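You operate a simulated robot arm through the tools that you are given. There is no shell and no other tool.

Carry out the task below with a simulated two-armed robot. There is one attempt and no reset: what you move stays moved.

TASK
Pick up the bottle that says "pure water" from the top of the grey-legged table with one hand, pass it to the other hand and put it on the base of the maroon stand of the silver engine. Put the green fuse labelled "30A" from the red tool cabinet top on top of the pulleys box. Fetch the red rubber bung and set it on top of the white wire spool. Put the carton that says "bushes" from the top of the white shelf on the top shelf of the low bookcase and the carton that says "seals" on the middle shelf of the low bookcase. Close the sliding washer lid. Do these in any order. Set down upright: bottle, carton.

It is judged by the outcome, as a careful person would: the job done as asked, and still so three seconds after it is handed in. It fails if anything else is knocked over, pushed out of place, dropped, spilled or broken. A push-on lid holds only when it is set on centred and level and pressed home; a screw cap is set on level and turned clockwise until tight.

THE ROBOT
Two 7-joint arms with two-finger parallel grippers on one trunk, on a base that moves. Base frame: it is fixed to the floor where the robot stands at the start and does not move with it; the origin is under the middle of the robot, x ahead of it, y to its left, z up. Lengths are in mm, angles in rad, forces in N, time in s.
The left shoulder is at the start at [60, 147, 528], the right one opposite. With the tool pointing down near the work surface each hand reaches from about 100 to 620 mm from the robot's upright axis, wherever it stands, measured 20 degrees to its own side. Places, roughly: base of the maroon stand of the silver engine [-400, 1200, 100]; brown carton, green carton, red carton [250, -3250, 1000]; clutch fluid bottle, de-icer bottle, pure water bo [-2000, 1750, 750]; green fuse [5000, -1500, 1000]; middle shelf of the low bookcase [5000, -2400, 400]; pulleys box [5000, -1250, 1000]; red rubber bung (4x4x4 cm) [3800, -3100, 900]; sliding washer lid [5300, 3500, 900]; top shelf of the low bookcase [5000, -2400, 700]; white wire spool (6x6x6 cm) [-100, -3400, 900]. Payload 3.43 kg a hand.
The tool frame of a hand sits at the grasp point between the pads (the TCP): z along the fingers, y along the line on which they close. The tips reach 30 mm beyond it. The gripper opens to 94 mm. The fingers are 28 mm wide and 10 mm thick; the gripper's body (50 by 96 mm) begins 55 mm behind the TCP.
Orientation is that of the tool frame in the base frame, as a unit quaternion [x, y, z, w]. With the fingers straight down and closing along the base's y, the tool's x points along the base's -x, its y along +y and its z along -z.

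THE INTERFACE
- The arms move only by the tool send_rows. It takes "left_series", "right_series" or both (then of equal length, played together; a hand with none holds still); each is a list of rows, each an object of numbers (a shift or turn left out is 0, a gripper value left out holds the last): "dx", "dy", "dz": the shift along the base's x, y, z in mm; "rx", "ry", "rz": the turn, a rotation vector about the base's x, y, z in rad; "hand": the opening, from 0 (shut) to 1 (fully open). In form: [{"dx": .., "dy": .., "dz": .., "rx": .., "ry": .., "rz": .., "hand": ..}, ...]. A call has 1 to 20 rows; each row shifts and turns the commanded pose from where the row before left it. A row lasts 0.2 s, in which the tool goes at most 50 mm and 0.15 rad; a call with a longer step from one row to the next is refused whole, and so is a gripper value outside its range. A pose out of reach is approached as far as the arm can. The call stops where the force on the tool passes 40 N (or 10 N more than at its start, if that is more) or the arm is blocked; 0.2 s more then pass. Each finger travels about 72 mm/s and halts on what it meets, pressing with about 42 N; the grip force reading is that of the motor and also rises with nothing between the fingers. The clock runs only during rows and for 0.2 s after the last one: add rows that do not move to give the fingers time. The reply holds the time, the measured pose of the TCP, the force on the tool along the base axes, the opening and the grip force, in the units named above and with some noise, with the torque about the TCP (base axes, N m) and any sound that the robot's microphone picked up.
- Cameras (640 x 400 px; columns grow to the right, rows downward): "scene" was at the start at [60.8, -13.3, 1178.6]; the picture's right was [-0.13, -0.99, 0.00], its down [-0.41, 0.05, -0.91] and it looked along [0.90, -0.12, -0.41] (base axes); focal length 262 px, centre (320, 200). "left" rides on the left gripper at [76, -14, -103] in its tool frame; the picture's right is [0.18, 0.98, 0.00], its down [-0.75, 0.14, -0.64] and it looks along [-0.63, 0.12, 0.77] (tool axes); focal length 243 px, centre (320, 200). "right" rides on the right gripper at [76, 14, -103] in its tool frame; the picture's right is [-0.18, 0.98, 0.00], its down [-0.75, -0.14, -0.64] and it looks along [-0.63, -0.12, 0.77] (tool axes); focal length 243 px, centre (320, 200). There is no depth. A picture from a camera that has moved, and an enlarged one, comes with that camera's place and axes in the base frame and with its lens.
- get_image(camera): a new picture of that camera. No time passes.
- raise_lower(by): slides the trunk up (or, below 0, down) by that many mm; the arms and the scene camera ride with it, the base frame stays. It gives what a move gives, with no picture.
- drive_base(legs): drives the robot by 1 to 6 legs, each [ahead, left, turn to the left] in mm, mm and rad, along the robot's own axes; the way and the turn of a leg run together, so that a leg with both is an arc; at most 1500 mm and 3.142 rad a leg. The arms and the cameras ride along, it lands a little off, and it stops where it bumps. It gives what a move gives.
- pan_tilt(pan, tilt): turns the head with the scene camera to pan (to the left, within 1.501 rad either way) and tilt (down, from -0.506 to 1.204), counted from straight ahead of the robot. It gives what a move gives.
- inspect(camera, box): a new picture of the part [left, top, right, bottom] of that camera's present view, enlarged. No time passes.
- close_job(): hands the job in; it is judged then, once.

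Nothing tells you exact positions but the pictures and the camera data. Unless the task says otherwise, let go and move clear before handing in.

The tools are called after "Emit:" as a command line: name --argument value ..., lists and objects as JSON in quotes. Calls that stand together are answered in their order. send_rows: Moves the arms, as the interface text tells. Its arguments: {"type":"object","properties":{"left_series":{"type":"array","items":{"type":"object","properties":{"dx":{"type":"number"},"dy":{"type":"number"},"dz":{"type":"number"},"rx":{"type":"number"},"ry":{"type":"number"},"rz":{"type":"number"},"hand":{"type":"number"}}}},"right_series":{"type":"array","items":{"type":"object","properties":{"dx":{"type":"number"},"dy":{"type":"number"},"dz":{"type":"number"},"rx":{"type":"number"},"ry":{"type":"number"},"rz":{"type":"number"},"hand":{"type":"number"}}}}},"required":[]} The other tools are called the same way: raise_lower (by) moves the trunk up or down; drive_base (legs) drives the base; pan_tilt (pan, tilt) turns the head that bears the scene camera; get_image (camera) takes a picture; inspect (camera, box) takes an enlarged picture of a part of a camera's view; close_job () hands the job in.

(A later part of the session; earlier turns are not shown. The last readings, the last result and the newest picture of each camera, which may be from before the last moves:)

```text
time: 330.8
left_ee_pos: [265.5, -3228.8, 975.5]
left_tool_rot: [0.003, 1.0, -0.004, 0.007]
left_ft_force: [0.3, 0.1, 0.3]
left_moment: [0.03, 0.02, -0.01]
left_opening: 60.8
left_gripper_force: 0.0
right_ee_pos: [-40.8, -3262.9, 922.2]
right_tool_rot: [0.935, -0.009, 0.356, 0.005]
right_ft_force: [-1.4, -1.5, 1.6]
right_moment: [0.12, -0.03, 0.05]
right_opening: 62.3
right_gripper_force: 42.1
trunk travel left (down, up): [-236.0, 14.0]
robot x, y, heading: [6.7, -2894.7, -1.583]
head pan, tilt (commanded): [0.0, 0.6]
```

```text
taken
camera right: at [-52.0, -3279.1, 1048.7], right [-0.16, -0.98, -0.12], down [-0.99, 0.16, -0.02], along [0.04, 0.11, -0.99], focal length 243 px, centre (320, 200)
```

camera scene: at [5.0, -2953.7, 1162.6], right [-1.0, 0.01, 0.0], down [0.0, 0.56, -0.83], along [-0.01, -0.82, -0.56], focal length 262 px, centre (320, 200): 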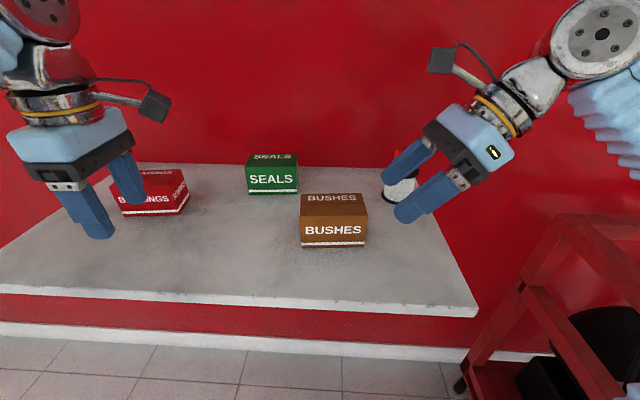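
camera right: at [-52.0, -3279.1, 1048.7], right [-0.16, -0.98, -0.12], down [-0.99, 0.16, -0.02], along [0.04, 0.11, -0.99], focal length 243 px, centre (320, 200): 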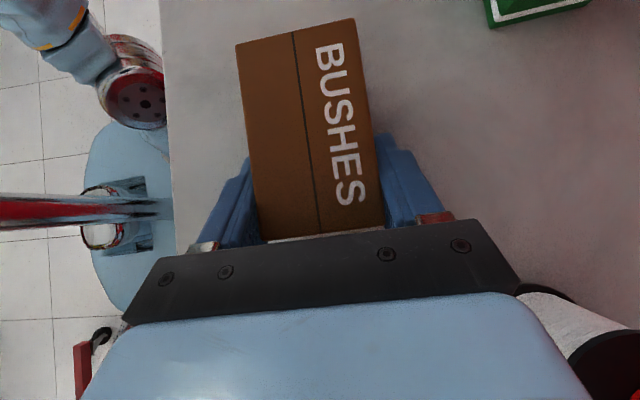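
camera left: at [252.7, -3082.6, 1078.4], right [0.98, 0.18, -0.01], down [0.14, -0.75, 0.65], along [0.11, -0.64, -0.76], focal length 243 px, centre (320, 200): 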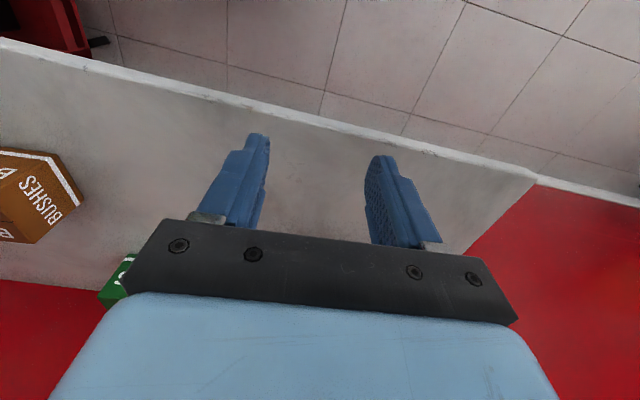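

Emit:
send_rows --right_series '[{"dz": 6, "dy": 4}, {"dz": 10, "dy": 8}, {"dz": 10, "dy": 10}, {"dz": 8, "dy": 15}, {"dz": 5, "dy": 20}, {"dy": 20}, {"dy": 20}, {"dy": 20}, {}]'

Emit:
get_image --camera "right"

Emit:
get_image --camera "scene"

```text
time: 332.8
left_ee_pos: [265.8, -3228.7, 975.6]
left_tool_rot: [0.002, 1.0, -0.004, 0.006]
left_ft_force: [0.6, 0.9, 0.8]
left_moment: [0.0, -0.01, -0.02]
left_opening: 61.2
left_gripper_force: 0.0
right_ee_pos: [-39.2, -3147.4, 961.2]
right_tool_rot: [0.935, -0.008, 0.355, 0.003]
right_ft_force: [-0.8, 0.2, -2.4]
right_moment: [-0.01, 0.06, -0.01]
right_opening: 61.8
right_gripper_force: 42.1
trunk travel left (down, up): [-236.0, 14.0]
robot x, y, heading: [4.0, -2896.9, -1.58]
head pan, tilt (commanded): [0.0, 0.6]
```

```text
taken
camera right: at [-51.8, -3162.4, 1087.4], right [-0.16, -0.98, -0.12], down [-0.99, 0.16, -0.02], along [0.04, 0.12, -0.99], focal length 243 px, centre (320, 200)
```

right: 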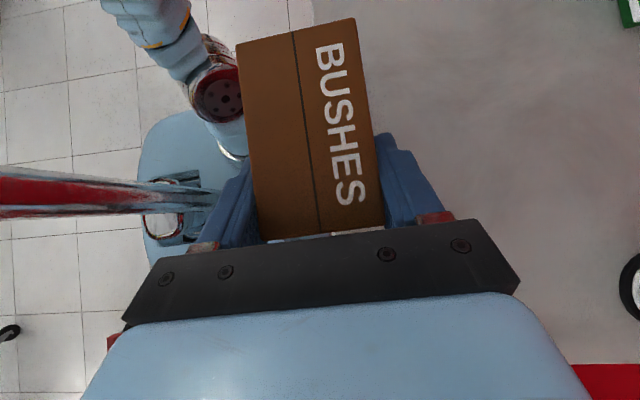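

```text
taken
camera scene: at [5.0, -2953.7, 1162.6], right [-1.0, 0.01, 0.0], down [0.0, 0.56, -0.83], along [-0.01, -0.82, -0.56], focal length 262 px, centre (320, 200)
```

scene: 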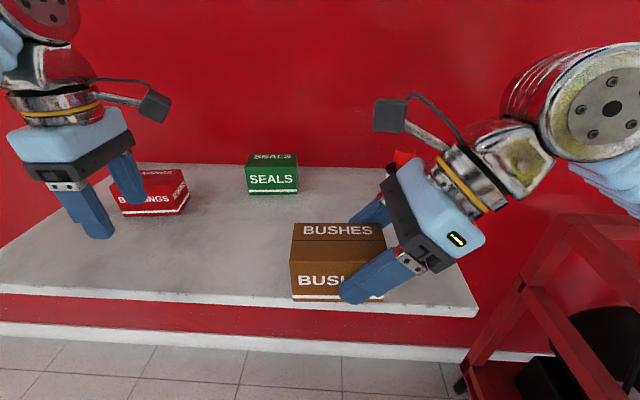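

Emit:
drive_base --legs '[[-350, 0, 0]]'

Emit:
send_rows --right_series '[{"dx": -10, "rz": -0.1428}, {"dx": -10, "rz": -0.1428}, {"dx": -10, "rz": -0.1428}, {"dx": -10, "rz": -0.1428}, {"dx": -10, "rz": -0.1428}, {"dx": -10, "rz": -0.1428}, {"dx": -10, "rz": -0.1428}, {"dx": -10, "rz": -0.1428}, {"dx": -10, "rz": -0.1428, "dy": -5}, {"dx": -10, "rz": -0.1428, "dy": -10}, {"rz": -0.1428, "dy": -15}, {"dy": -20}, {"dy": -20}, {"dy": -10}, {}]' --left_series '[{"rz": 0.1428}, {"rz": 0.1428}, {"rz": 0.1428}, {"rz": 0.1428}, {"rz": 0.1428}, {"rz": 0.1428}, {"rz": 0.1428}, {"rz": 0.1428}, {"rz": 0.1428}, {"rz": 0.1428}, {"rz": 0.1428}, {}, {}, {}, {}]'

Emit:
get_image --camera "scene"

Emit:
get_image --camera "right"

```text
time: 335.1
left_ee_pos: [268.1, -2875.8, 976.6]
left_tool_rot: [0.004, 1.0, -0.003, 0.005]
left_ft_force: [-0.7, 0.1, 0.2]
left_moment: [-0.02, 0.03, 0.0]
left_opening: 61.3
left_gripper_force: 0.0
right_ee_pos: [-36.9, -2795.7, 961.1]
right_tool_rot: [0.935, -0.01, 0.355, 0.005]
right_ft_force: [-0.5, -0.2, -2.4]
right_moment: [0.03, 0.04, -0.01]
right_opening: 62.2
right_gripper_force: 42.3
trunk travel left (down, up): [-236.0, 14.0]
robot x, y, heading: [11.2, -2540.9, -1.582]
head pan, tilt (commanded): [0.0, 0.6]
```

```text
time: 338.2
left_ee_pos: [267.4, -2875.6, 975.8]
left_tool_rot: [-0.703, 0.711, 0.001, 0.007]
left_ft_force: [-0.3, 0.7, 0.6]
left_moment: [0.0, 0.02, -0.02]
left_opening: 60.9
left_gripper_force: 0.1
right_ee_pos: [-137.1, -2875.5, 961.3]
right_tool_rot: [-0.654, 0.668, -0.248, -0.255]
right_ft_force: [-0.7, -0.3, -2.7]
right_moment: [0.07, -0.01, 0.02]
right_opening: 62.1
right_gripper_force: 42.1
trunk travel left (down, up): [-236.0, 14.0]
robot x, y, heading: [11.1, -2543.3, -1.58]
head pan, tilt (commanded): [0.0, 0.6]
```

```text
taken
camera scene: at [8.2, -2601.2, 1162.6], right [-1.0, 0.01, 0.0], down [0.01, 0.57, -0.82], along [-0.01, -0.82, -0.57], focal length 262 px, centre (320, 200)
```

scene: 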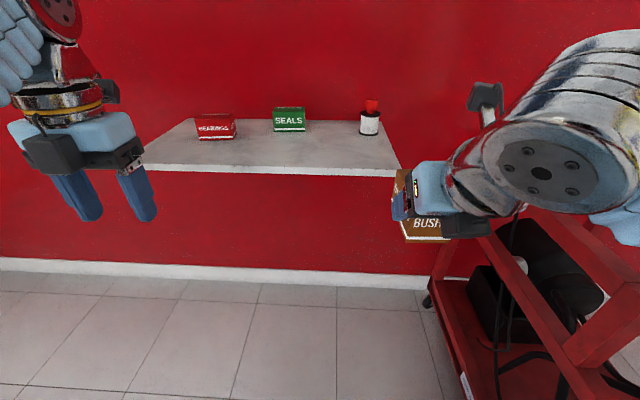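

```text
taken
camera right: at [-151.3, -2865.2, 1087.8], right [-0.98, 0.16, -0.12], down [0.16, 0.99, -0.02], along [0.12, -0.04, -0.99], focal length 243 px, centre (320, 200)
```

right: 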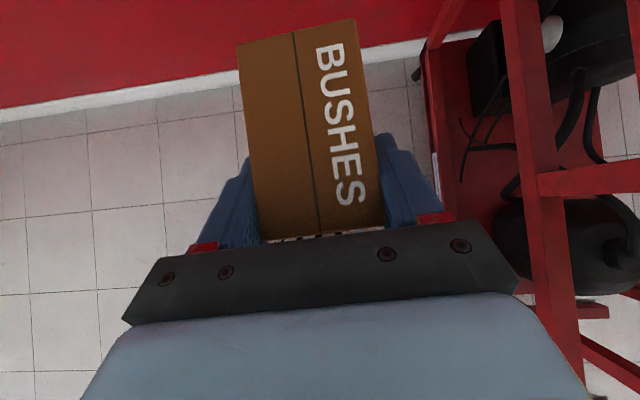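

Emit:
send_rows --left_series '[{"rx": -0.131, "dz": 8, "dx": -8}, {"rx": -0.131, "dz": 8, "dx": -8}, {"rx": -0.131, "dz": 8, "dx": -8}, {"rx": -0.131, "dz": 8, "dx": -8}, {"rx": -0.131, "dz": 8, "dx": -8}, {"rx": -0.131, "dz": 8, "dx": -8}, {"hand": 0.85}, {}]'

Emit:
drive_base --legs '[[0, 650, 0], [0, 0, -1.26]]'

Emit:
pan_tilt --pan 0.3 --tilt 0.6

Emit:
get_image --camera "scene"

```text
time: 340.1
left_ee_pos: [219.9, -2876.0, 1024.3]
left_tool_rot: [-0.652, 0.657, -0.27, -0.264]
left_ft_force: [-0.3, -0.5, 0.0]
left_moment: [0.02, 0.0, 0.03]
left_opening: 79.9
left_gripper_force: 0.0
right_ee_pos: [-137.4, -2875.2, 960.9]
right_tool_rot: [-0.654, 0.668, -0.248, -0.255]
right_ft_force: [-1.2, 0.0, -3.3]
right_moment: [0.08, -0.01, 0.01]
right_opening: 62.2
right_gripper_force: 41.8
trunk travel left (down, up): [-236.0, 14.0]
robot x, y, heading: [7.3, -2539.0, -1.585]
head pan, tilt (commanded): [0.0, 0.6]
```

```text
time: 346.8
left_ee_pos: [407.7, -2851.1, 1023.0]
left_tool_rot: [-0.143, 0.915, -0.065, -0.372]
left_ft_force: [-0.5, -0.5, 0.0]
left_moment: [0.0, -0.03, -0.02]
left_opening: 79.9
left_gripper_force: 0.0
right_ee_pos: [299.4, -2512.0, 961.2]
right_tool_rot: [-0.135, 0.925, -0.051, -0.351]
right_ft_force: [-0.1, 0.2, -2.9]
right_moment: [0.02, -0.06, 0.0]
right_opening: 62.0
right_gripper_force: 42.4
trunk travel left (down, up): [-236.0, 14.0]
robot x, y, heading: [662.7, -2547.4, -2.835]
head pan, tilt (commanded): [0.0, 0.6]
```

```text
time: 347.6
left_ee_pos: [408.7, -2851.6, 1024.3]
left_tool_rot: [-0.14, 0.915, -0.062, -0.372]
left_ft_force: [-0.3, -0.5, -0.1]
left_moment: [-0.01, 0.0, -0.01]
left_opening: 79.9
left_gripper_force: 0.0
right_ee_pos: [300.0, -2511.7, 961.4]
right_tool_rot: [-0.136, 0.925, -0.051, -0.351]
right_ft_force: [1.3, 0.2, -2.6]
right_moment: [0.07, -0.06, -0.01]
right_opening: 62.2
right_gripper_force: 42.0
trunk travel left (down, up): [-236.0, 14.0]
robot x, y, heading: [663.1, -2549.2, -2.838]
head pan, tilt (commanded): [0.3, 0.6]
```

```text
taken
camera scene: at [616.3, -2590.8, 1162.6], right [-0.57, 0.82, 0.0], down [0.47, 0.32, -0.82], along [-0.68, -0.47, -0.57], focal length 262 px, centre (320, 200)
```

scene: 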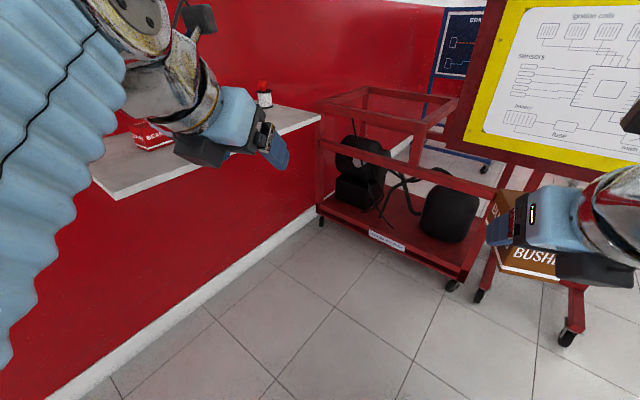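

Emit:
drive_base --legs '[[200, 330, 0]]'

Emit:
get_image --camera "scene"

Emit:
get_image --camera "left"

```text
time: 350.0
left_ee_pos: [314.3, -3226.1, 1024.5]
left_tool_rot: [-0.14, 0.915, -0.063, -0.372]
left_ft_force: [1.0, 0.3, 1.3]
left_moment: [-0.02, -0.01, 0.04]
left_opening: 79.7
left_gripper_force: 0.1
right_ee_pos: [205.4, -2885.5, 961.0]
right_tool_rot: [-0.135, 0.925, -0.051, -0.352]
right_ft_force: [-0.9, -0.1, -2.4]
right_moment: [0.04, -0.09, 0.0]
right_opening: 62.1
right_gripper_force: 42.1
trunk travel left (down, up): [-236.0, 14.0]
robot x, y, heading: [566.7, -2919.2, -2.838]
head pan, tilt (commanded): [0.3, 0.6]
```

```text
taken
camera scene: at [522.5, -2964.9, 1162.6], right [-0.56, 0.83, 0.0], down [0.47, 0.32, -0.83], along [-0.68, -0.47, -0.56], focal length 262 px, centre (320, 200)
```

scene: 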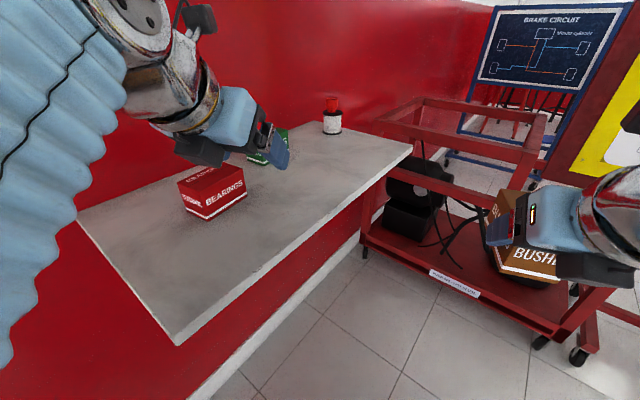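

```text
taken
camera left: at [333.6, -3234.1, 1151.6], right [-0.43, 0.9, 0.12], down [0.9, 0.43, -0.07], along [-0.11, 0.08, -0.99], focal length 243 px, centre (320, 200)
```

left: 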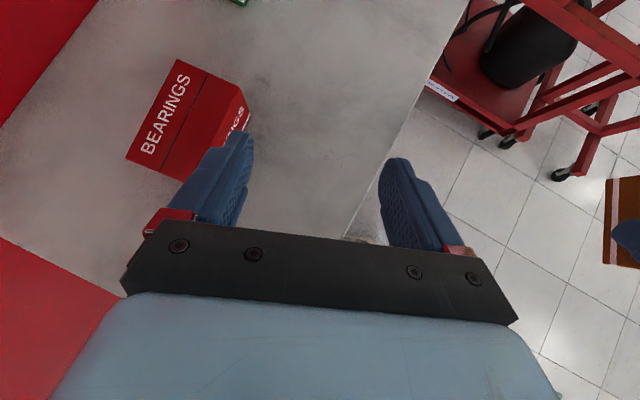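

Emit:
drive_base --legs '[[30, 140, 0]]'

Emit:
send_rows --left_series '[{"rz": -0.15, "dx": -10}, {"rz": -0.15, "dx": -15}, {"dx": -20, "dy": -8}, {"dx": -20, "dy": -8}, {"dx": -20, "dy": -8}, {"dx": -20, "dy": -8, "dz": -5}, {"dx": -15, "dz": -5}, {}]'

Emit:
get_image --camera "left"

Emit:
get_image --camera "scene"

```text
time: 351.4
left_ee_pos: [325.2, -3368.1, 1024.4]
left_tool_rot: [-0.14, 0.916, -0.062, -0.372]
left_ft_force: [0.5, -0.3, -0.1]
left_moment: [-0.01, 0.0, 0.01]
left_opening: 79.7
left_gripper_force: 0.0
right_ee_pos: [218.1, -3026.2, 961.6]
right_tool_rot: [-0.134, 0.925, -0.05, -0.352]
right_ft_force: [0.4, -0.1, -2.3]
right_moment: [0.02, -0.09, 0.03]
right_opening: 61.9
right_gripper_force: 42.5
trunk travel left (down, up): [-236.0, 14.0]
robot x, y, heading: [583.7, -3066.4, -2.843]
head pan, tilt (commanded): [0.3, 0.6]
```

```text
time: 353.2
left_ee_pos: [205.0, -3399.8, 1014.2]
left_tool_rot: [-0.001, 0.926, -0.007, -0.378]
left_ft_force: [-0.1, -0.3, 0.3]
left_moment: [0.05, 0.01, 0.01]
left_opening: 79.9
left_gripper_force: 0.0
right_ee_pos: [218.2, -3026.9, 961.2]
right_tool_rot: [-0.135, 0.925, -0.051, -0.352]
right_ft_force: [0.2, 1.4, -3.1]
right_moment: [0.01, -0.08, 0.03]
right_opening: 62.3
right_gripper_force: 42.0
trunk travel left (down, up): [-236.0, 14.0]
robot x, y, heading: [582.1, -3064.2, -2.846]
head pan, tilt (commanded): [0.3, 0.6]
```

```text
taken
camera left: at [222.5, -3414.0, 1142.0], right [-0.14, 0.98, 0.12], down [0.99, 0.15, -0.07], along [-0.09, 0.11, -0.99], focal length 243 px, centre (320, 200)
```

left: 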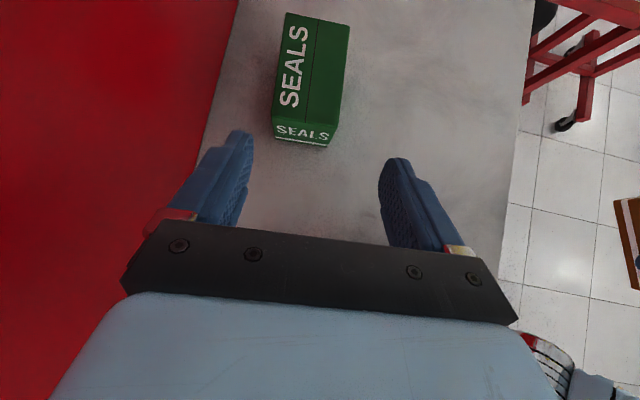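

```text
taken
camera scene: at [534.7, -3107.2, 1162.6], right [-0.56, 0.83, 0.0], down [0.47, 0.32, -0.82], along [-0.68, -0.46, -0.57], focal length 262 px, centre (320, 200)
```

scene: 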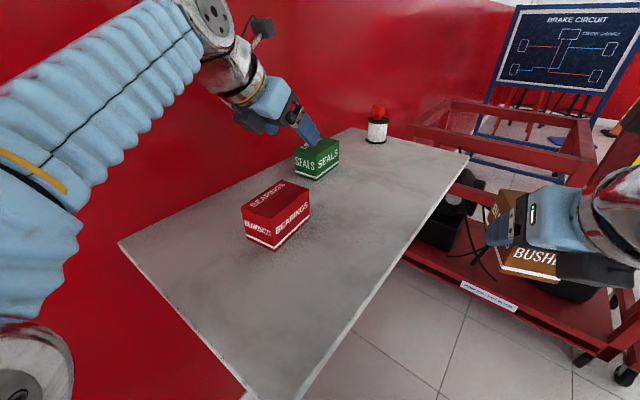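

Emit:
send_rows --left_series '[{"dx": -12, "dy": -7, "dz": -13}, {"dx": -13, "dy": -6, "dz": -13}, {"dx": -12, "dz": -12}, {"dx": -12, "dz": -12}, {}]'

Emit:
get_image --camera "left"

```text
time: 354.4
left_ee_pos: [155.7, -3412.6, 964.8]
left_tool_rot: [-0.002, 0.926, -0.007, -0.377]
left_ft_force: [0.7, 0.1, -0.4]
left_moment: [0.01, -0.01, 0.0]
left_opening: 80.0
left_gripper_force: 0.0
right_ee_pos: [219.3, -3026.9, 961.6]
right_tool_rot: [-0.134, 0.925, -0.049, -0.351]
right_ft_force: [0.6, -0.2, -3.1]
right_moment: [0.05, -0.1, -0.01]
right_opening: 61.9
right_gripper_force: 42.1
trunk travel left (down, up): [-236.0, 14.0]
robot x, y, heading: [575.6, -3064.2, -2.843]
head pan, tilt (commanded): [0.3, 0.6]
```

```text
taken
camera left: at [173.3, -3427.1, 1091.5], right [-0.14, 0.98, 0.12], down [0.99, 0.15, -0.07], along [-0.09, 0.11, -0.99], focal length 243 px, centre (320, 200)
```

left: 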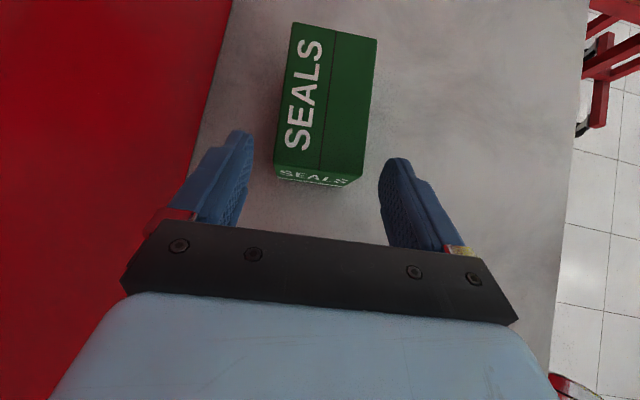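

Emit:
send_rows --left_series '[{"dx": -10, "dz": -10}, {"dx": -10, "dz": -10}, {"dx": -10, "dz": -11}, {"dx": -9, "dz": -10}, {}]'

Emit:
get_image --camera "left"

```text
time: 355.6
left_ee_pos: [117.7, -3411.7, 924.1]
left_tool_rot: [-0.001, 0.926, -0.007, -0.378]
left_ft_force: [0.0, 0.0, -0.1]
left_moment: [-0.02, 0.0, 0.0]
left_opening: 79.7
left_gripper_force: 0.0
right_ee_pos: [218.2, -3026.5, 961.0]
right_tool_rot: [-0.135, 0.925, -0.05, -0.352]
right_ft_force: [-0.2, -0.2, -2.9]
right_moment: [0.04, -0.08, -0.02]
right_opening: 62.2
right_gripper_force: 41.4
trunk travel left (down, up): [-236.0, 14.0]
robot x, y, heading: [584.1, -3064.5, -2.844]
head pan, tilt (commanded): [0.3, 0.6]
```

```text
taken
camera left: at [134.6, -3426.9, 1050.7], right [-0.14, 0.98, 0.12], down [0.99, 0.15, -0.07], along [-0.09, 0.11, -0.99], focal length 243 px, centre (320, 200)
```

left: 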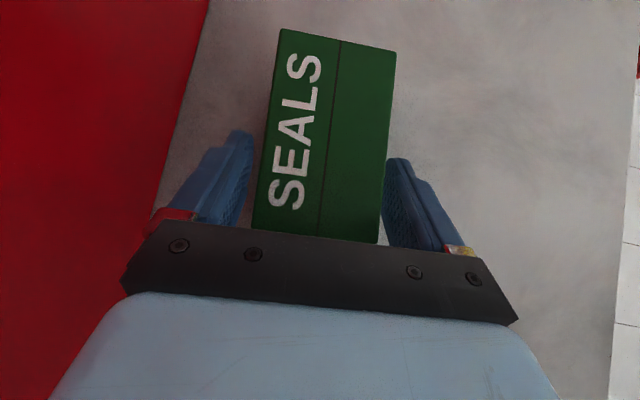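

Well centred. Closing on the SEALS carton and lifting it.

Emit:
send_rows --left_series '[{"hand": 0.7}, {"hand": 0.0}, {"hand": 0.0}, {"hand": 0.0}, {"dz": 4}, {"dz": 8}, {"dz": 15}, {"dz": 20, "dx": 5}, {"dz": 20, "dx": 10}, {"dz": 15, "dx": 15, "dy": 5}, {"dx": 20, "dy": 10}, {"dx": 20, "dy": 15}, {"dx": 20, "dy": 20}, {"dx": 20, "dy": 20}, {}]'

Emit:
get_image --camera "left"

Emit:
get_image --camera "scene"

```text
time: 358.8
left_ee_pos: [228.6, -3341.7, 1005.2]
left_tool_rot: [-0.002, 0.926, -0.007, -0.377]
left_ft_force: [0.5, 0.2, -2.9]
left_moment: [-0.01, -0.11, -0.01]
left_opening: 62.3
left_gripper_force: 41.9
right_ee_pos: [217.0, -3025.5, 961.6]
right_tool_rot: [-0.135, 0.925, -0.05, -0.352]
right_ft_force: [-0.4, -0.8, -3.6]
right_moment: [0.02, -0.11, 0.03]
right_opening: 62.4
right_gripper_force: 42.1
trunk travel left (down, up): [-236.0, 14.0]
robot x, y, heading: [583.0, -3063.7, -2.843]
head pan, tilt (commanded): [0.3, 0.6]
```

```text
taken
camera left: at [245.5, -3356.7, 1133.0], right [-0.14, 0.98, 0.12], down [0.99, 0.15, -0.07], along [-0.09, 0.11, -0.99], focal length 243 px, centre (320, 200)
```

left: 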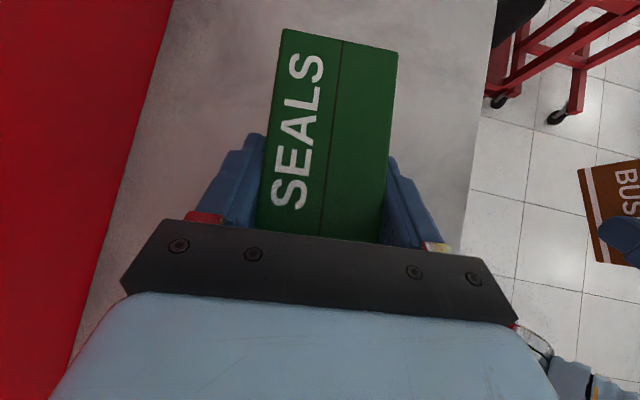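

```text
taken
camera scene: at [534.8, -3107.2, 1162.6], right [-0.56, 0.83, 0.0], down [0.47, 0.32, -0.82], along [-0.68, -0.46, -0.57], focal length 262 px, centre (320, 200)
```

scene: 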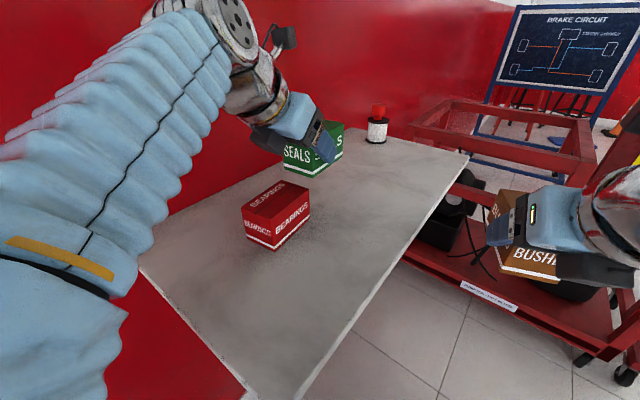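

Emit:
drive_base --legs '[[-320, -320, 0]]'

Emit:
send_rows --left_series '[{"rz": 0.1, "dz": -15}, {"rz": 0.1, "dz": -15}, {"rz": 0.1, "dz": -15}, {}]'

Emit:
drive_base --legs '[[0, 0, 2.84]]'

Emit:
pan_tilt --pan 0 --tilt 0.45

Emit:
get_image --camera "scene"

```text
time: 361.5
left_ee_pos: [438.8, -2942.3, 1005.4]
left_tool_rot: [-0.003, 0.926, -0.007, -0.377]
left_ft_force: [-0.6, -0.9, -3.3]
left_moment: [-0.01, -0.08, 0.03]
left_opening: 62.0
left_gripper_force: 42.0
right_ee_pos: [427.5, -2627.8, 960.8]
right_tool_rot: [-0.137, 0.925, -0.052, -0.351]
right_ft_force: [-0.5, -0.2, -3.1]
right_moment: [0.02, -0.06, 0.0]
right_opening: 62.1
right_gripper_force: 42.4
trunk travel left (down, up): [-236.0, 14.0]
robot x, y, heading: [793.8, -2664.8, -2.837]
head pan, tilt (commanded): [0.3, 0.6]
```

```text
time: 362.5
left_ee_pos: [438.7, -2943.7, 958.9]
left_tool_rot: [-0.138, 0.917, -0.047, -0.372]
left_ft_force: [0.4, -0.7, -4.2]
left_moment: [0.03, -0.09, 0.01]
left_opening: 62.5
left_gripper_force: 41.8
right_ee_pos: [427.4, -2626.7, 960.8]
right_tool_rot: [-0.136, 0.925, -0.05, -0.351]
right_ft_force: [0.1, -0.2, -1.9]
right_moment: [0.03, -0.05, 0.03]
right_opening: 62.1
right_gripper_force: 41.9
trunk travel left (down, up): [-236.0, 14.0]
robot x, y, heading: [790.3, -2663.2, -2.841]
head pan, tilt (commanded): [0.3, 0.6]
```

```text
time: 369.5
left_ee_pos: [1211.3, -2504.4, 958.1]
left_tool_rot: [0.928, -0.003, 0.373, 0.011]
left_ft_force: [0.3, -0.3, -2.9]
left_moment: [-0.02, 0.07, 0.03]
left_opening: 62.0
left_gripper_force: 41.7
right_ee_pos: [1123.1, -2810.6, 960.9]
right_tool_rot: [0.935, -0.008, 0.355, 0.004]
right_ft_force: [-0.7, 0.0, -2.6]
right_moment: [-0.01, 0.05, 0.01]
right_opening: 62.3
right_gripper_force: 42.1
trunk travel left (down, up): [-236.0, 14.0]
robot x, y, heading: [789.8, -2661.1, -0.012]
head pan, tilt (commanded): [0.3, 0.6]
```

```text
time: 370.3
left_ee_pos: [1211.5, -2504.5, 958.3]
left_tool_rot: [0.928, -0.003, 0.373, 0.012]
left_ft_force: [-0.3, -0.5, -3.6]
left_moment: [-0.02, 0.12, -0.03]
left_opening: 62.6
left_gripper_force: 41.9
right_ee_pos: [1122.5, -2810.3, 960.7]
right_tool_rot: [0.935, -0.01, 0.355, 0.006]
right_ft_force: [0.4, 1.0, -2.6]
right_moment: [0.03, 0.01, 0.01]
right_opening: 62.2
right_gripper_force: 42.0
trunk travel left (down, up): [-236.0, 14.0]
robot x, y, heading: [791.4, -2665.2, -0.008]
head pan, tilt (commanded): [0.0, 0.45]
```

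```text
taken
camera scene: at [851.3, -2665.8, 1176.1], right [-0.01, -1.0, 0.0], down [-0.44, 0.0, -0.9], along [0.9, -0.01, -0.44], focal length 262 px, centre (320, 200)
```

scene: 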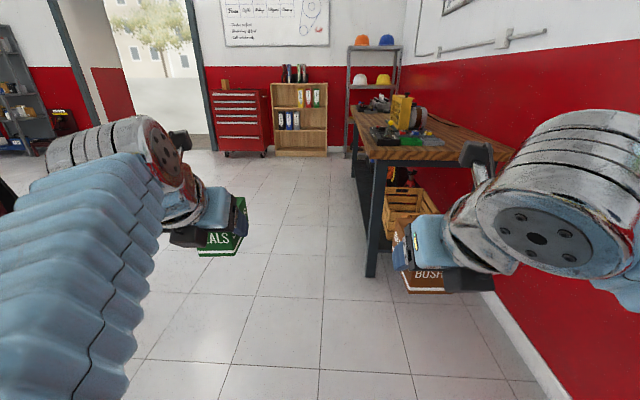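

Emit:
inspect --camera "scene" --box '[200, 60, 340, 170]'

Emit:
drive_base --legs '[[0, 400, 0.01], [1400, 0, 0], [1300, 0, 0]]'

Emit:
get_image --camera "scene"

```text
3.64 times, centred on (270, 115) of scene
camera zoom: at [851.3, -2665.8, 1176.1], right [-0.01, -1.0, 0.0], down [-0.44, 0.0, -0.9], along [0.9, -0.01, -0.44], focal length 951 px, centre (502, 509)
```

zoom: 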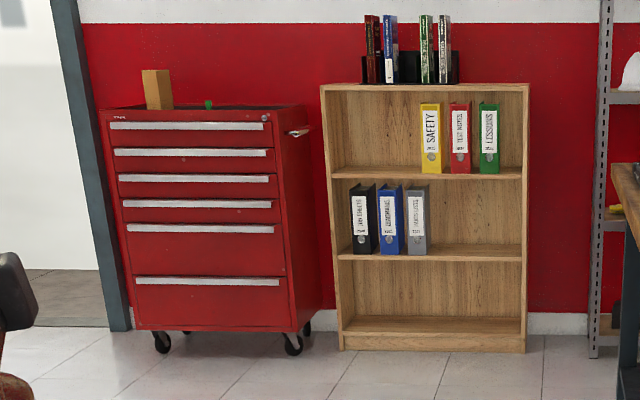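

```text
time: 385.6
left_ee_pos: [3928.3, -2080.8, 957.8]
left_tool_rot: [0.927, 0.008, 0.374, 0.008]
left_ft_force: [-0.5, 0.4, -3.0]
left_moment: [0.0, 0.09, -0.03]
left_opening: 62.0
left_gripper_force: 41.5
right_ee_pos: [3845.5, -2390.0, 962.0]
right_tool_rot: [0.935, 0.002, 0.355, 0.0]
right_ft_force: [0.6, 0.2, -2.9]
right_moment: [0.0, 0.12, 0.01]
right_opening: 62.3
right_gripper_force: 41.6
trunk travel left (down, up): [-236.0, 14.0]
robot x, y, heading: [3512.5, -2251.7, 0.012]
head pan, tilt (commanded): [0.0, 0.45]
```

```text
taken
camera scene: at [3571.3, -2252.5, 1176.1], right [0.01, -1.0, 0.0], down [-0.44, -0.01, -0.9], along [0.9, 0.01, -0.44], focal length 262 px, centre (320, 200)
```

scene: 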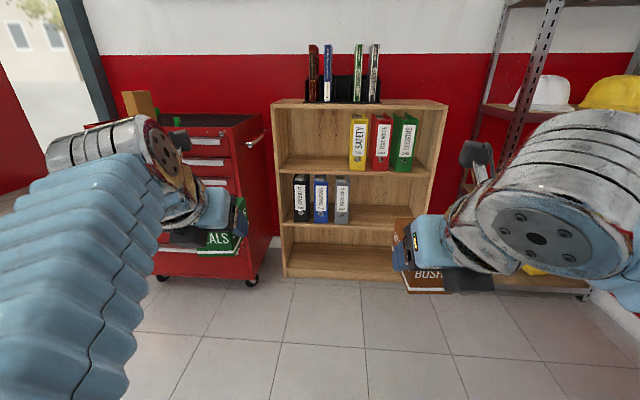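

Emit:
drive_base --legs '[[300, -350, -0.012], [380, 0, 0]]'

Emit:
pan_tilt --pan 0.1 --tilt 0.6

Emit:
get_image --camera "scene"

```text
time: 390.4
left_ee_pos: [4609.4, -2439.0, 958.1]
left_tool_rot: [0.928, 0.0, 0.373, 0.01]
left_ft_force: [-0.8, -0.3, -3.4]
left_moment: [0.02, 0.06, -0.01]
left_opening: 62.2
left_gripper_force: 42.0
right_ee_pos: [4523.6, -2748.5, 960.4]
right_tool_rot: [0.935, -0.007, 0.355, 0.005]
right_ft_force: [-0.5, -0.4, -2.1]
right_moment: [0.04, 0.08, -0.02]
right_opening: 61.9
right_gripper_force: 42.1
trunk travel left (down, up): [-236.0, 14.0]
robot x, y, heading: [4186.5, -2600.0, -0.006]
head pan, tilt (commanded): [0.0, 0.45]
```

```text
time: 391.1
left_ee_pos: [4608.3, -2439.1, 957.0]
left_tool_rot: [0.928, -0.001, 0.373, 0.012]
left_ft_force: [0.6, 0.7, -3.8]
left_moment: [0.02, 0.08, -0.01]
left_opening: 61.8
left_gripper_force: 42.4
right_ee_pos: [4522.9, -2747.1, 961.0]
right_tool_rot: [0.935, -0.006, 0.354, 0.004]
right_ft_force: [0.4, -0.1, -2.7]
right_moment: [0.0, 0.08, -0.01]
right_opening: 62.0
right_gripper_force: 42.1
trunk travel left (down, up): [-236.0, 14.0]
robot x, y, heading: [4191.4, -2599.4, -0.005]
head pan, tilt (commanded): [0.099, 0.6]
```

```text
taken
camera scene: at [4245.9, -2595.2, 1162.6], right [0.1, -1.0, 0.0], down [-0.56, -0.05, -0.83], along [0.82, 0.08, -0.56], focal length 262 px, centre (320, 200)
```

scene: 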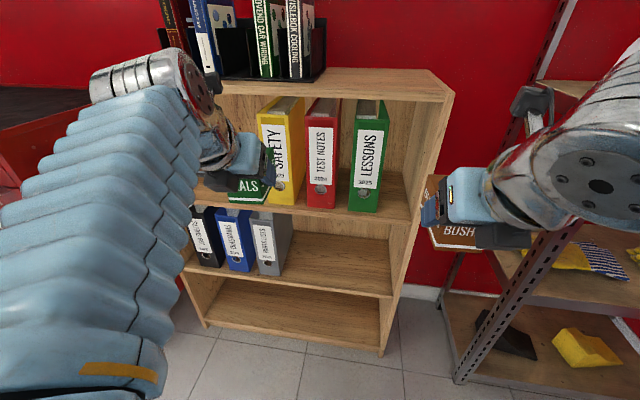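

Emit:
inspect --camera "scene" --box '[180, 60, 480, 370]'

```text
1.29 times, centred on (330, 215) of scene
camera zoom: at [4245.9, -2595.2, 1162.6], right [0.1, -1.0, 0.0], down [-0.56, -0.05, -0.83], along [0.82, 0.08, -0.56], focal length 337 px, centre (307, 181)
```

zoom: 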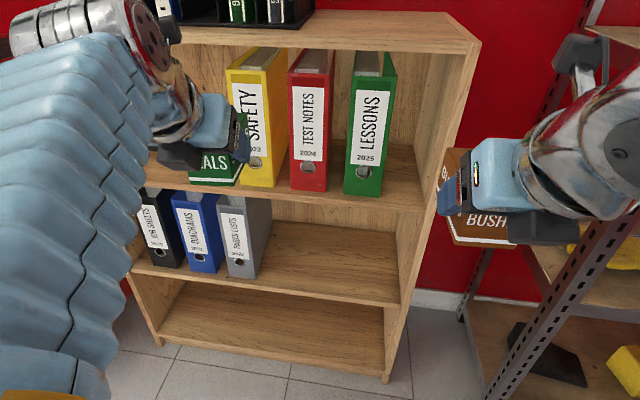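

Emit:
send_rows --left_series '[{"dx": 10, "dy": -10, "dz": -20}, {"dx": 10, "dy": -10, "dz": -40}, {"dx": 10, "dy": -10, "dz": -40}, {"dx": 10, "dy": -10, "dz": -40}, {"dx": 10, "dy": -10, "dz": -40}, {"dx": 10, "dy": -10, "dz": -40}, {"dy": -10, "dz": -40}, {"dy": -10, "dz": -40}, {"dy": -10, "dz": -40}, {"dy": -10, "dz": -40}, {"dy": -10, "dz": -40}, {"dy": -10, "dz": -40}, {"dz": -27}, {}]' --right_series '[{"dx": -10}, {"dx": -10}, {"dx": -10}, {"dx": -10}, {}, {}, {}, {}, {}, {}, {}, {}, {}, {}]'

Emit:
get_image --camera "scene"

Emit:
get_image --camera "left"

```text
time: 392.4
left_ee_pos: [4639.9, -2554.1, 787.5]
left_tool_rot: [0.917, -0.066, 0.388, 0.074]
left_ft_force: [0.5, 0.6, -3.3]
left_moment: [0.03, 0.07, -0.01]
left_opening: 62.2
left_gripper_force: 41.9
right_ee_pos: [4482.8, -2747.8, 960.4]
right_tool_rot: [0.935, -0.007, 0.354, 0.004]
right_ft_force: [-0.6, 0.0, -3.0]
right_moment: [0.03, 0.07, 0.0]
right_opening: 62.2
right_gripper_force: 42.2
trunk travel left (down, up): [-236.0, 14.0]
robot x, y, heading: [4188.7, -2600.9, 0.001]
head pan, tilt (commanded): [0.099, 0.6]
stopped in row 6 (left hand): the arm was blocked; the commanded pose is now the measured one
```

```text
taken
camera scene: at [4245.8, -2594.9, 1162.6], right [0.1, -1.0, 0.0], down [-0.56, -0.05, -0.82], along [0.82, 0.08, -0.57], focal length 262 px, centre (320, 200)
```

scene: 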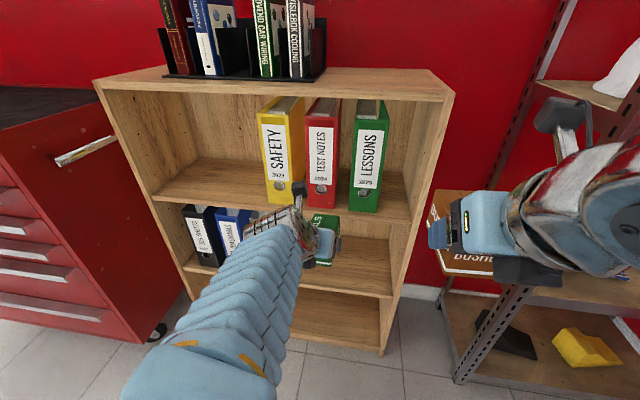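

```text
taken
camera left: at [4622.3, -2527.7, 912.3], right [-0.05, -0.98, 0.22], down [-1.0, 0.03, -0.09], along [0.08, -0.22, -0.97], focal length 243 px, centre (320, 200)
```

left: 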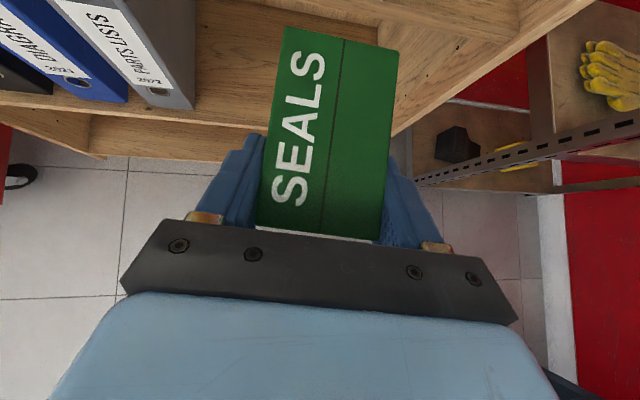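

Emit:
send_rows --left_series '[{"dy": 15, "rx": 0.015, "ry": 0.006, "rz": 0.03}, {"dy": 15, "rx": 0.015, "ry": 0.006, "rz": 0.03}, {"dy": 15, "rx": 0.015, "ry": 0.006, "rz": 0.03}, {"dy": 15, "rx": 0.015, "ry": 0.006, "rz": 0.03}, {"dy": 15, "rx": 0.015, "ry": 0.006, "rz": 0.03}, {"dy": 15, "rx": 0.013, "ry": 0.006, "rz": 0.028}, {"dy": 10}, {}]'

Emit:
get_image --camera "scene"

```text
time: 394.4
left_ee_pos: [4630.3, -2490.2, 796.1]
left_tool_rot: [0.924, -0.04, 0.377, 0.05]
left_ft_force: [0.6, 0.9, -3.5]
left_moment: [-0.01, 0.09, 0.0]
left_opening: 62.1
left_gripper_force: 41.9
right_ee_pos: [4482.1, -2746.2, 960.1]
right_tool_rot: [0.935, -0.006, 0.354, 0.004]
right_ft_force: [0.8, -0.1, -3.3]
right_moment: [0.01, 0.08, 0.0]
right_opening: 62.3
right_gripper_force: 41.8
trunk travel left (down, up): [-236.0, 14.0]
robot x, y, heading: [4186.9, -2603.9, -0.006]
head pan, tilt (commanded): [0.099, 0.6]
stopped in row 8 (left hand): the arm was blocked; the commanded pose is now the measured one
```

```text
taken
camera scene: at [4245.9, -2595.2, 1162.6], right [0.1, -1.0, 0.0], down [-0.56, -0.05, -0.82], along [0.82, 0.08, -0.57], focal length 262 px, centre (320, 200)
```

scene: 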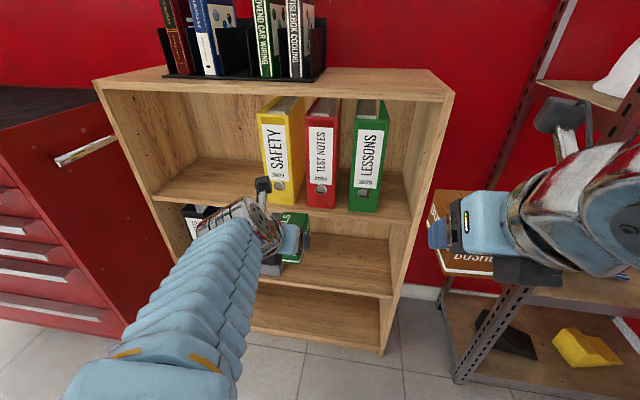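

Emit:
pan_tilt --pan 0.7 --tilt 1.0

Emit:
get_image --camera "scene"

Emit:
pan_tilt --pan 1.4 --tilt 0.6

Emit:
get_image --camera "scene"

```text
time: 395.4
left_ee_pos: [4630.0, -2490.4, 796.7]
left_tool_rot: [0.924, -0.04, 0.378, 0.05]
left_ft_force: [-0.1, -0.1, -3.1]
left_moment: [0.0, 0.1, -0.03]
left_opening: 62.4
left_gripper_force: 41.9
right_ee_pos: [4482.0, -2746.1, 962.4]
right_tool_rot: [0.935, -0.006, 0.355, 0.004]
right_ft_force: [-0.6, -0.6, -2.3]
right_moment: [0.01, 0.04, 0.01]
right_opening: 62.2
right_gripper_force: 42.0
trunk travel left (down, up): [-236.0, 14.0]
robot x, y, heading: [4190.1, -2603.7, 0.0]
head pan, tilt (commanded): [0.7, 1.0]
```

```text
taken
camera scene: at [4211.4, -2559.0, 1130.6], right [0.64, -0.77, 0.0], down [-0.65, -0.54, -0.54], along [0.41, 0.35, -0.84], focal length 262 px, centre (320, 200)
```

scene: 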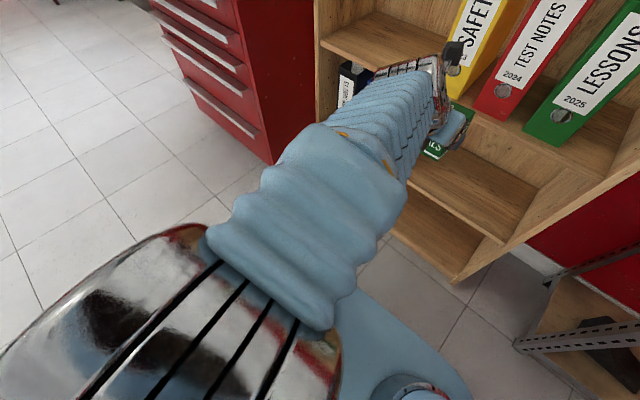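

```text
time: 396.4
left_ee_pos: [4629.7, -2490.2, 796.0]
left_tool_rot: [0.924, -0.04, 0.378, 0.05]
left_ft_force: [0.1, -0.2, -2.8]
left_moment: [-0.02, 0.07, -0.04]
left_opening: 62.0
left_gripper_force: 42.2
right_ee_pos: [4481.8, -2747.1, 961.7]
right_tool_rot: [0.935, -0.007, 0.354, 0.004]
right_ft_force: [0.1, -0.1, -2.5]
right_moment: [0.03, 0.05, 0.0]
right_opening: 61.9
right_gripper_force: 41.9
trunk travel left (down, up): [-236.0, 14.0]
robot x, y, heading: [4188.6, -2603.4, -0.003]
head pan, tilt (commanded): [1.4, 0.6]
```

```text
taken
camera scene: at [4173.4, -2516.6, 1162.6], right [0.98, -0.17, 0.0], down [-0.1, -0.56, -0.82], along [0.14, 0.81, -0.57], focal length 262 px, centre (320, 200)
```

scene: 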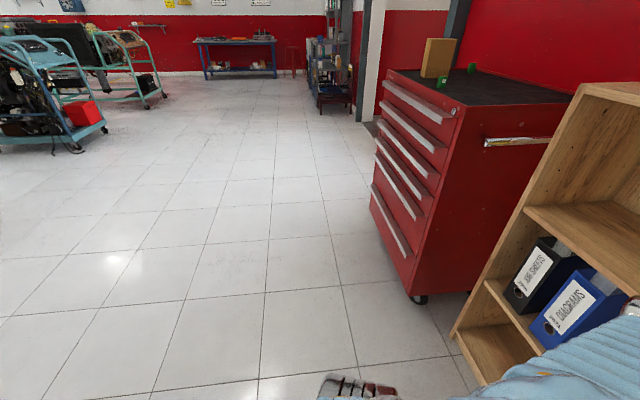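

Emit:
send_rows --left_series '[{"dx": 10, "dy": 15, "dz": 10}, {"dx": 10, "dy": 15, "dz": 10}, {"dx": 10, "dy": 15, "dz": 10, "rx": 0.012, "rz": 0.022}, {"dx": 10, "dy": 15, "dz": 10, "rx": 0.012, "rz": 0.022}, {"dx": 10, "dy": 15, "dz": 10, "rx": 0.013, "ry": 0.005, "rz": 0.022}, {"dx": 10, "dy": 15, "rx": 0.013, "ry": 0.005, "rz": 0.023}, {"dx": 10, "rx": 0.013, "rz": 0.023}, {"dx": 10}, {}]'

Emit:
pan_tilt --pan 0.5 --tilt 0.9

Emit:
get_image --camera "scene"

```text
time: 398.4
left_ee_pos: [4710.5, -2399.9, 846.3]
left_tool_rot: [0.927, 0.0, 0.374, -0.001]
left_ft_force: [0.4, -0.4, -3.2]
left_moment: [0.03, 0.09, 0.03]
left_opening: 62.0
left_gripper_force: 42.0
right_ee_pos: [4482.5, -2747.1, 960.4]
right_tool_rot: [0.935, -0.006, 0.354, 0.004]
right_ft_force: [0.1, -0.4, -2.9]
right_moment: [0.0, 0.07, 0.0]
right_opening: 62.1
right_gripper_force: 42.2
trunk travel left (down, up): [-236.0, 14.0]
robot x, y, heading: [4186.7, -2604.5, 0.0]
head pan, tilt (commanded): [1.4, 0.6]
```

```text
time: 399.6
left_ee_pos: [4710.1, -2401.0, 846.8]
left_tool_rot: [0.927, 0.001, 0.374, -0.001]
left_ft_force: [-0.4, 0.4, -3.4]
left_moment: [-0.01, 0.08, -0.02]
left_opening: 62.0
left_gripper_force: 41.7
right_ee_pos: [4481.0, -2746.6, 960.3]
right_tool_rot: [0.935, -0.007, 0.354, 0.004]
right_ft_force: [-0.1, -0.2, -3.1]
right_moment: [-0.02, 0.12, 0.02]
right_opening: 62.0
right_gripper_force: 41.9
trunk travel left (down, up): [-236.0, 14.0]
robot x, y, heading: [4190.3, -2599.8, -0.002]
head pan, tilt (commanded): [0.499, 0.901]
```

```text
taken
camera scene: at [4224.4, -2567.7, 1137.8], right [0.48, -0.88, 0.0], down [-0.69, -0.37, -0.62], along [0.55, 0.3, -0.78], focal length 262 px, centre (320, 200)
```

scene: 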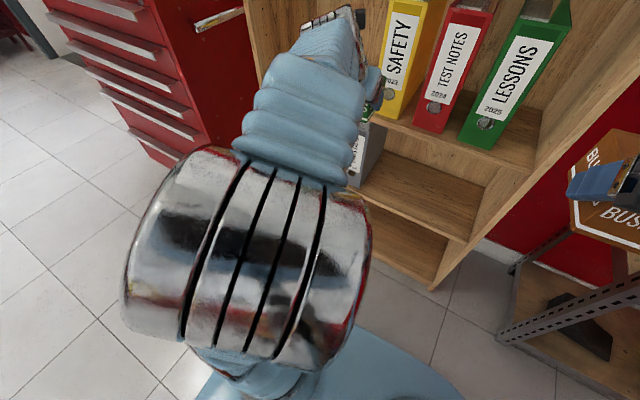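

Emit:
raise_lower --by -230

Emit:
send_rows --left_series '[{"dz": -10}, {"dz": -10}, {"dz": -15}, {"dz": -15}, {"dz": -15}, {"dz": -15}, {}]'

Emit:
get_image --camera "scene"

```text
time: 402.1
left_ee_pos: [4710.9, -2400.2, 616.3]
left_tool_rot: [0.927, 0.001, 0.374, -0.002]
left_ft_force: [0.0, -0.2, -3.1]
left_moment: [-0.02, 0.07, 0.01]
left_opening: 62.1
left_gripper_force: 41.8
right_ee_pos: [4481.6, -2747.2, 731.2]
right_tool_rot: [0.935, -0.007, 0.354, 0.005]
right_ft_force: [0.2, 0.6, -2.8]
right_moment: [0.02, 0.06, 0.02]
right_opening: 62.1
right_gripper_force: 41.7
trunk travel left (down, up): [-6.0, 244.0]
robot x, y, heading: [4185.7, -2604.4, -0.001]
head pan, tilt (commanded): [0.499, 0.901]
```

```text
time: 403.7
left_ee_pos: [4710.0, -2399.1, 536.1]
left_tool_rot: [0.927, 0.001, 0.374, -0.001]
left_ft_force: [-1.0, -0.7, -3.9]
left_moment: [-0.04, 0.09, -0.01]
left_opening: 62.2
left_gripper_force: 42.1
right_ee_pos: [4482.2, -2746.8, 731.5]
right_tool_rot: [0.935, -0.007, 0.354, 0.004]
right_ft_force: [-0.3, 0.8, -3.1]
right_moment: [-0.02, 0.08, 0.02]
right_opening: 62.2
right_gripper_force: 41.9
trunk travel left (down, up): [-6.0, 244.0]
robot x, y, heading: [4189.3, -2603.9, -0.002]
head pan, tilt (commanded): [0.499, 0.901]
```

```text
taken
camera scene: at [4224.3, -2567.7, 907.8], right [0.48, -0.88, 0.0], down [-0.69, -0.37, -0.62], along [0.55, 0.3, -0.78], focal length 262 px, centre (320, 200)
```

scene: 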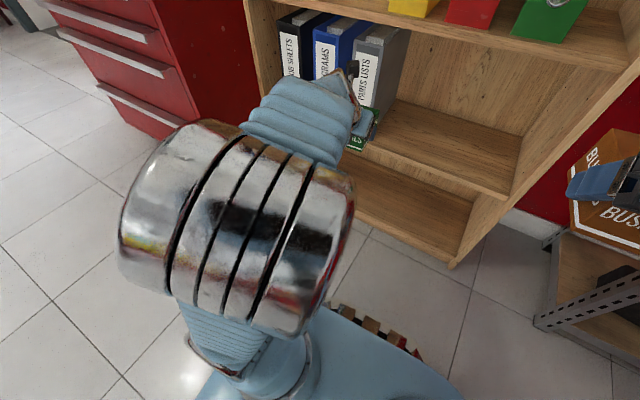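

Emit:
send_rows --left_series '[{"dz": -15}, {"dz": -15}, {"dz": -15}, {"dz": -15}, {"dz": -4}, {}]'

Emit:
drive_base --legs '[[0, -95, 0]]'

Emit:
get_image --camera "left"

Emit:
pan_tilt --pan 0.0 --tilt 0.6

Emit:
get_image --camera "scene"

```text
time: 405.1
left_ee_pos: [4710.7, -2399.6, 474.2]
left_tool_rot: [0.927, 0.001, 0.375, -0.001]
left_ft_force: [0.0, 0.0, -3.6]
left_moment: [0.01, 0.03, 0.0]
left_opening: 62.0
left_gripper_force: 42.1
right_ee_pos: [4482.6, -2746.7, 730.5]
right_tool_rot: [0.935, -0.007, 0.354, 0.004]
right_ft_force: [-1.1, -0.2, -3.3]
right_moment: [0.02, 0.05, 0.0]
right_opening: 62.2
right_gripper_force: 42.1
trunk travel left (down, up): [-6.0, 244.0]
robot x, y, heading: [4185.4, -2602.6, -0.004]
head pan, tilt (commanded): [0.499, 0.901]
```

```text
time: 406.2
left_ee_pos: [4708.7, -2495.6, 472.0]
left_tool_rot: [0.927, 0.0, 0.374, 0.0]
left_ft_force: [0.2, 0.3, -3.1]
left_moment: [-0.01, 0.07, 0.01]
left_opening: 62.1
left_gripper_force: 41.8
right_ee_pos: [4483.2, -2840.6, 729.5]
right_tool_rot: [0.935, -0.006, 0.354, 0.003]
right_ft_force: [-0.4, -0.7, -3.4]
right_moment: [0.02, 0.08, -0.02]
right_opening: 62.1
right_gripper_force: 42.5
trunk travel left (down, up): [-6.0, 244.0]
robot x, y, heading: [4190.6, -2696.8, -0.007]
head pan, tilt (commanded): [0.499, 0.901]
```

```text
taken
camera left: at [4693.2, -2482.7, 600.5], right [0.13, -0.98, 0.13], down [-0.99, -0.14, -0.06], along [0.08, -0.12, -0.99], focal length 243 px, centre (320, 200)
```

left: 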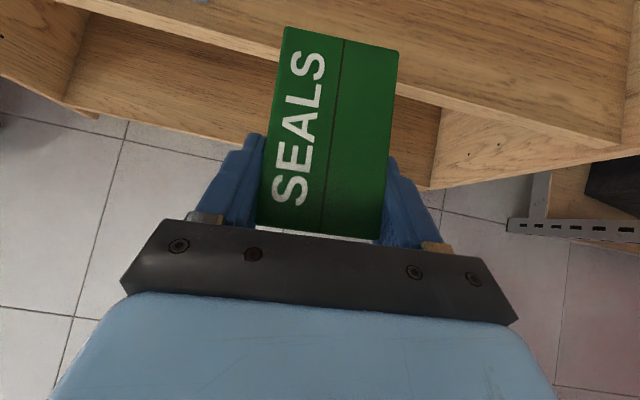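

```text
time: 407.1
left_ee_pos: [4708.8, -2494.8, 472.5]
left_tool_rot: [0.928, 0.0, 0.374, 0.0]
left_ft_force: [0.0, 0.1, -3.3]
left_moment: [-0.01, 0.08, -0.03]
left_opening: 62.3
left_gripper_force: 41.8
right_ee_pos: [4482.0, -2841.9, 729.6]
right_tool_rot: [0.935, -0.007, 0.354, 0.004]
right_ft_force: [0.6, 0.8, -2.1]
right_moment: [-0.02, 0.11, 0.01]
right_opening: 62.1
right_gripper_force: 41.5
trunk travel left (down, up): [-6.0, 244.0]
robot x, y, heading: [4190.0, -2698.7, -0.005]
head pan, tilt (commanded): [0.0, 0.6]
```

```text
taken
camera scene: at [4245.9, -2699.0, 932.5], right [0.0, -1.0, 0.0], down [-0.57, 0.0, -0.82], along [0.82, 0.0, -0.57], focal length 262 px, centre (320, 200)
```

scene: 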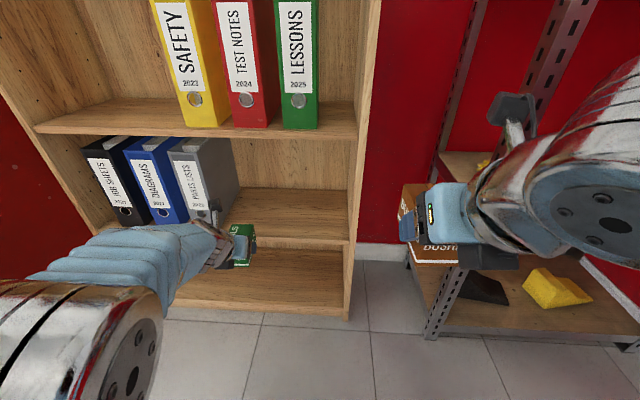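

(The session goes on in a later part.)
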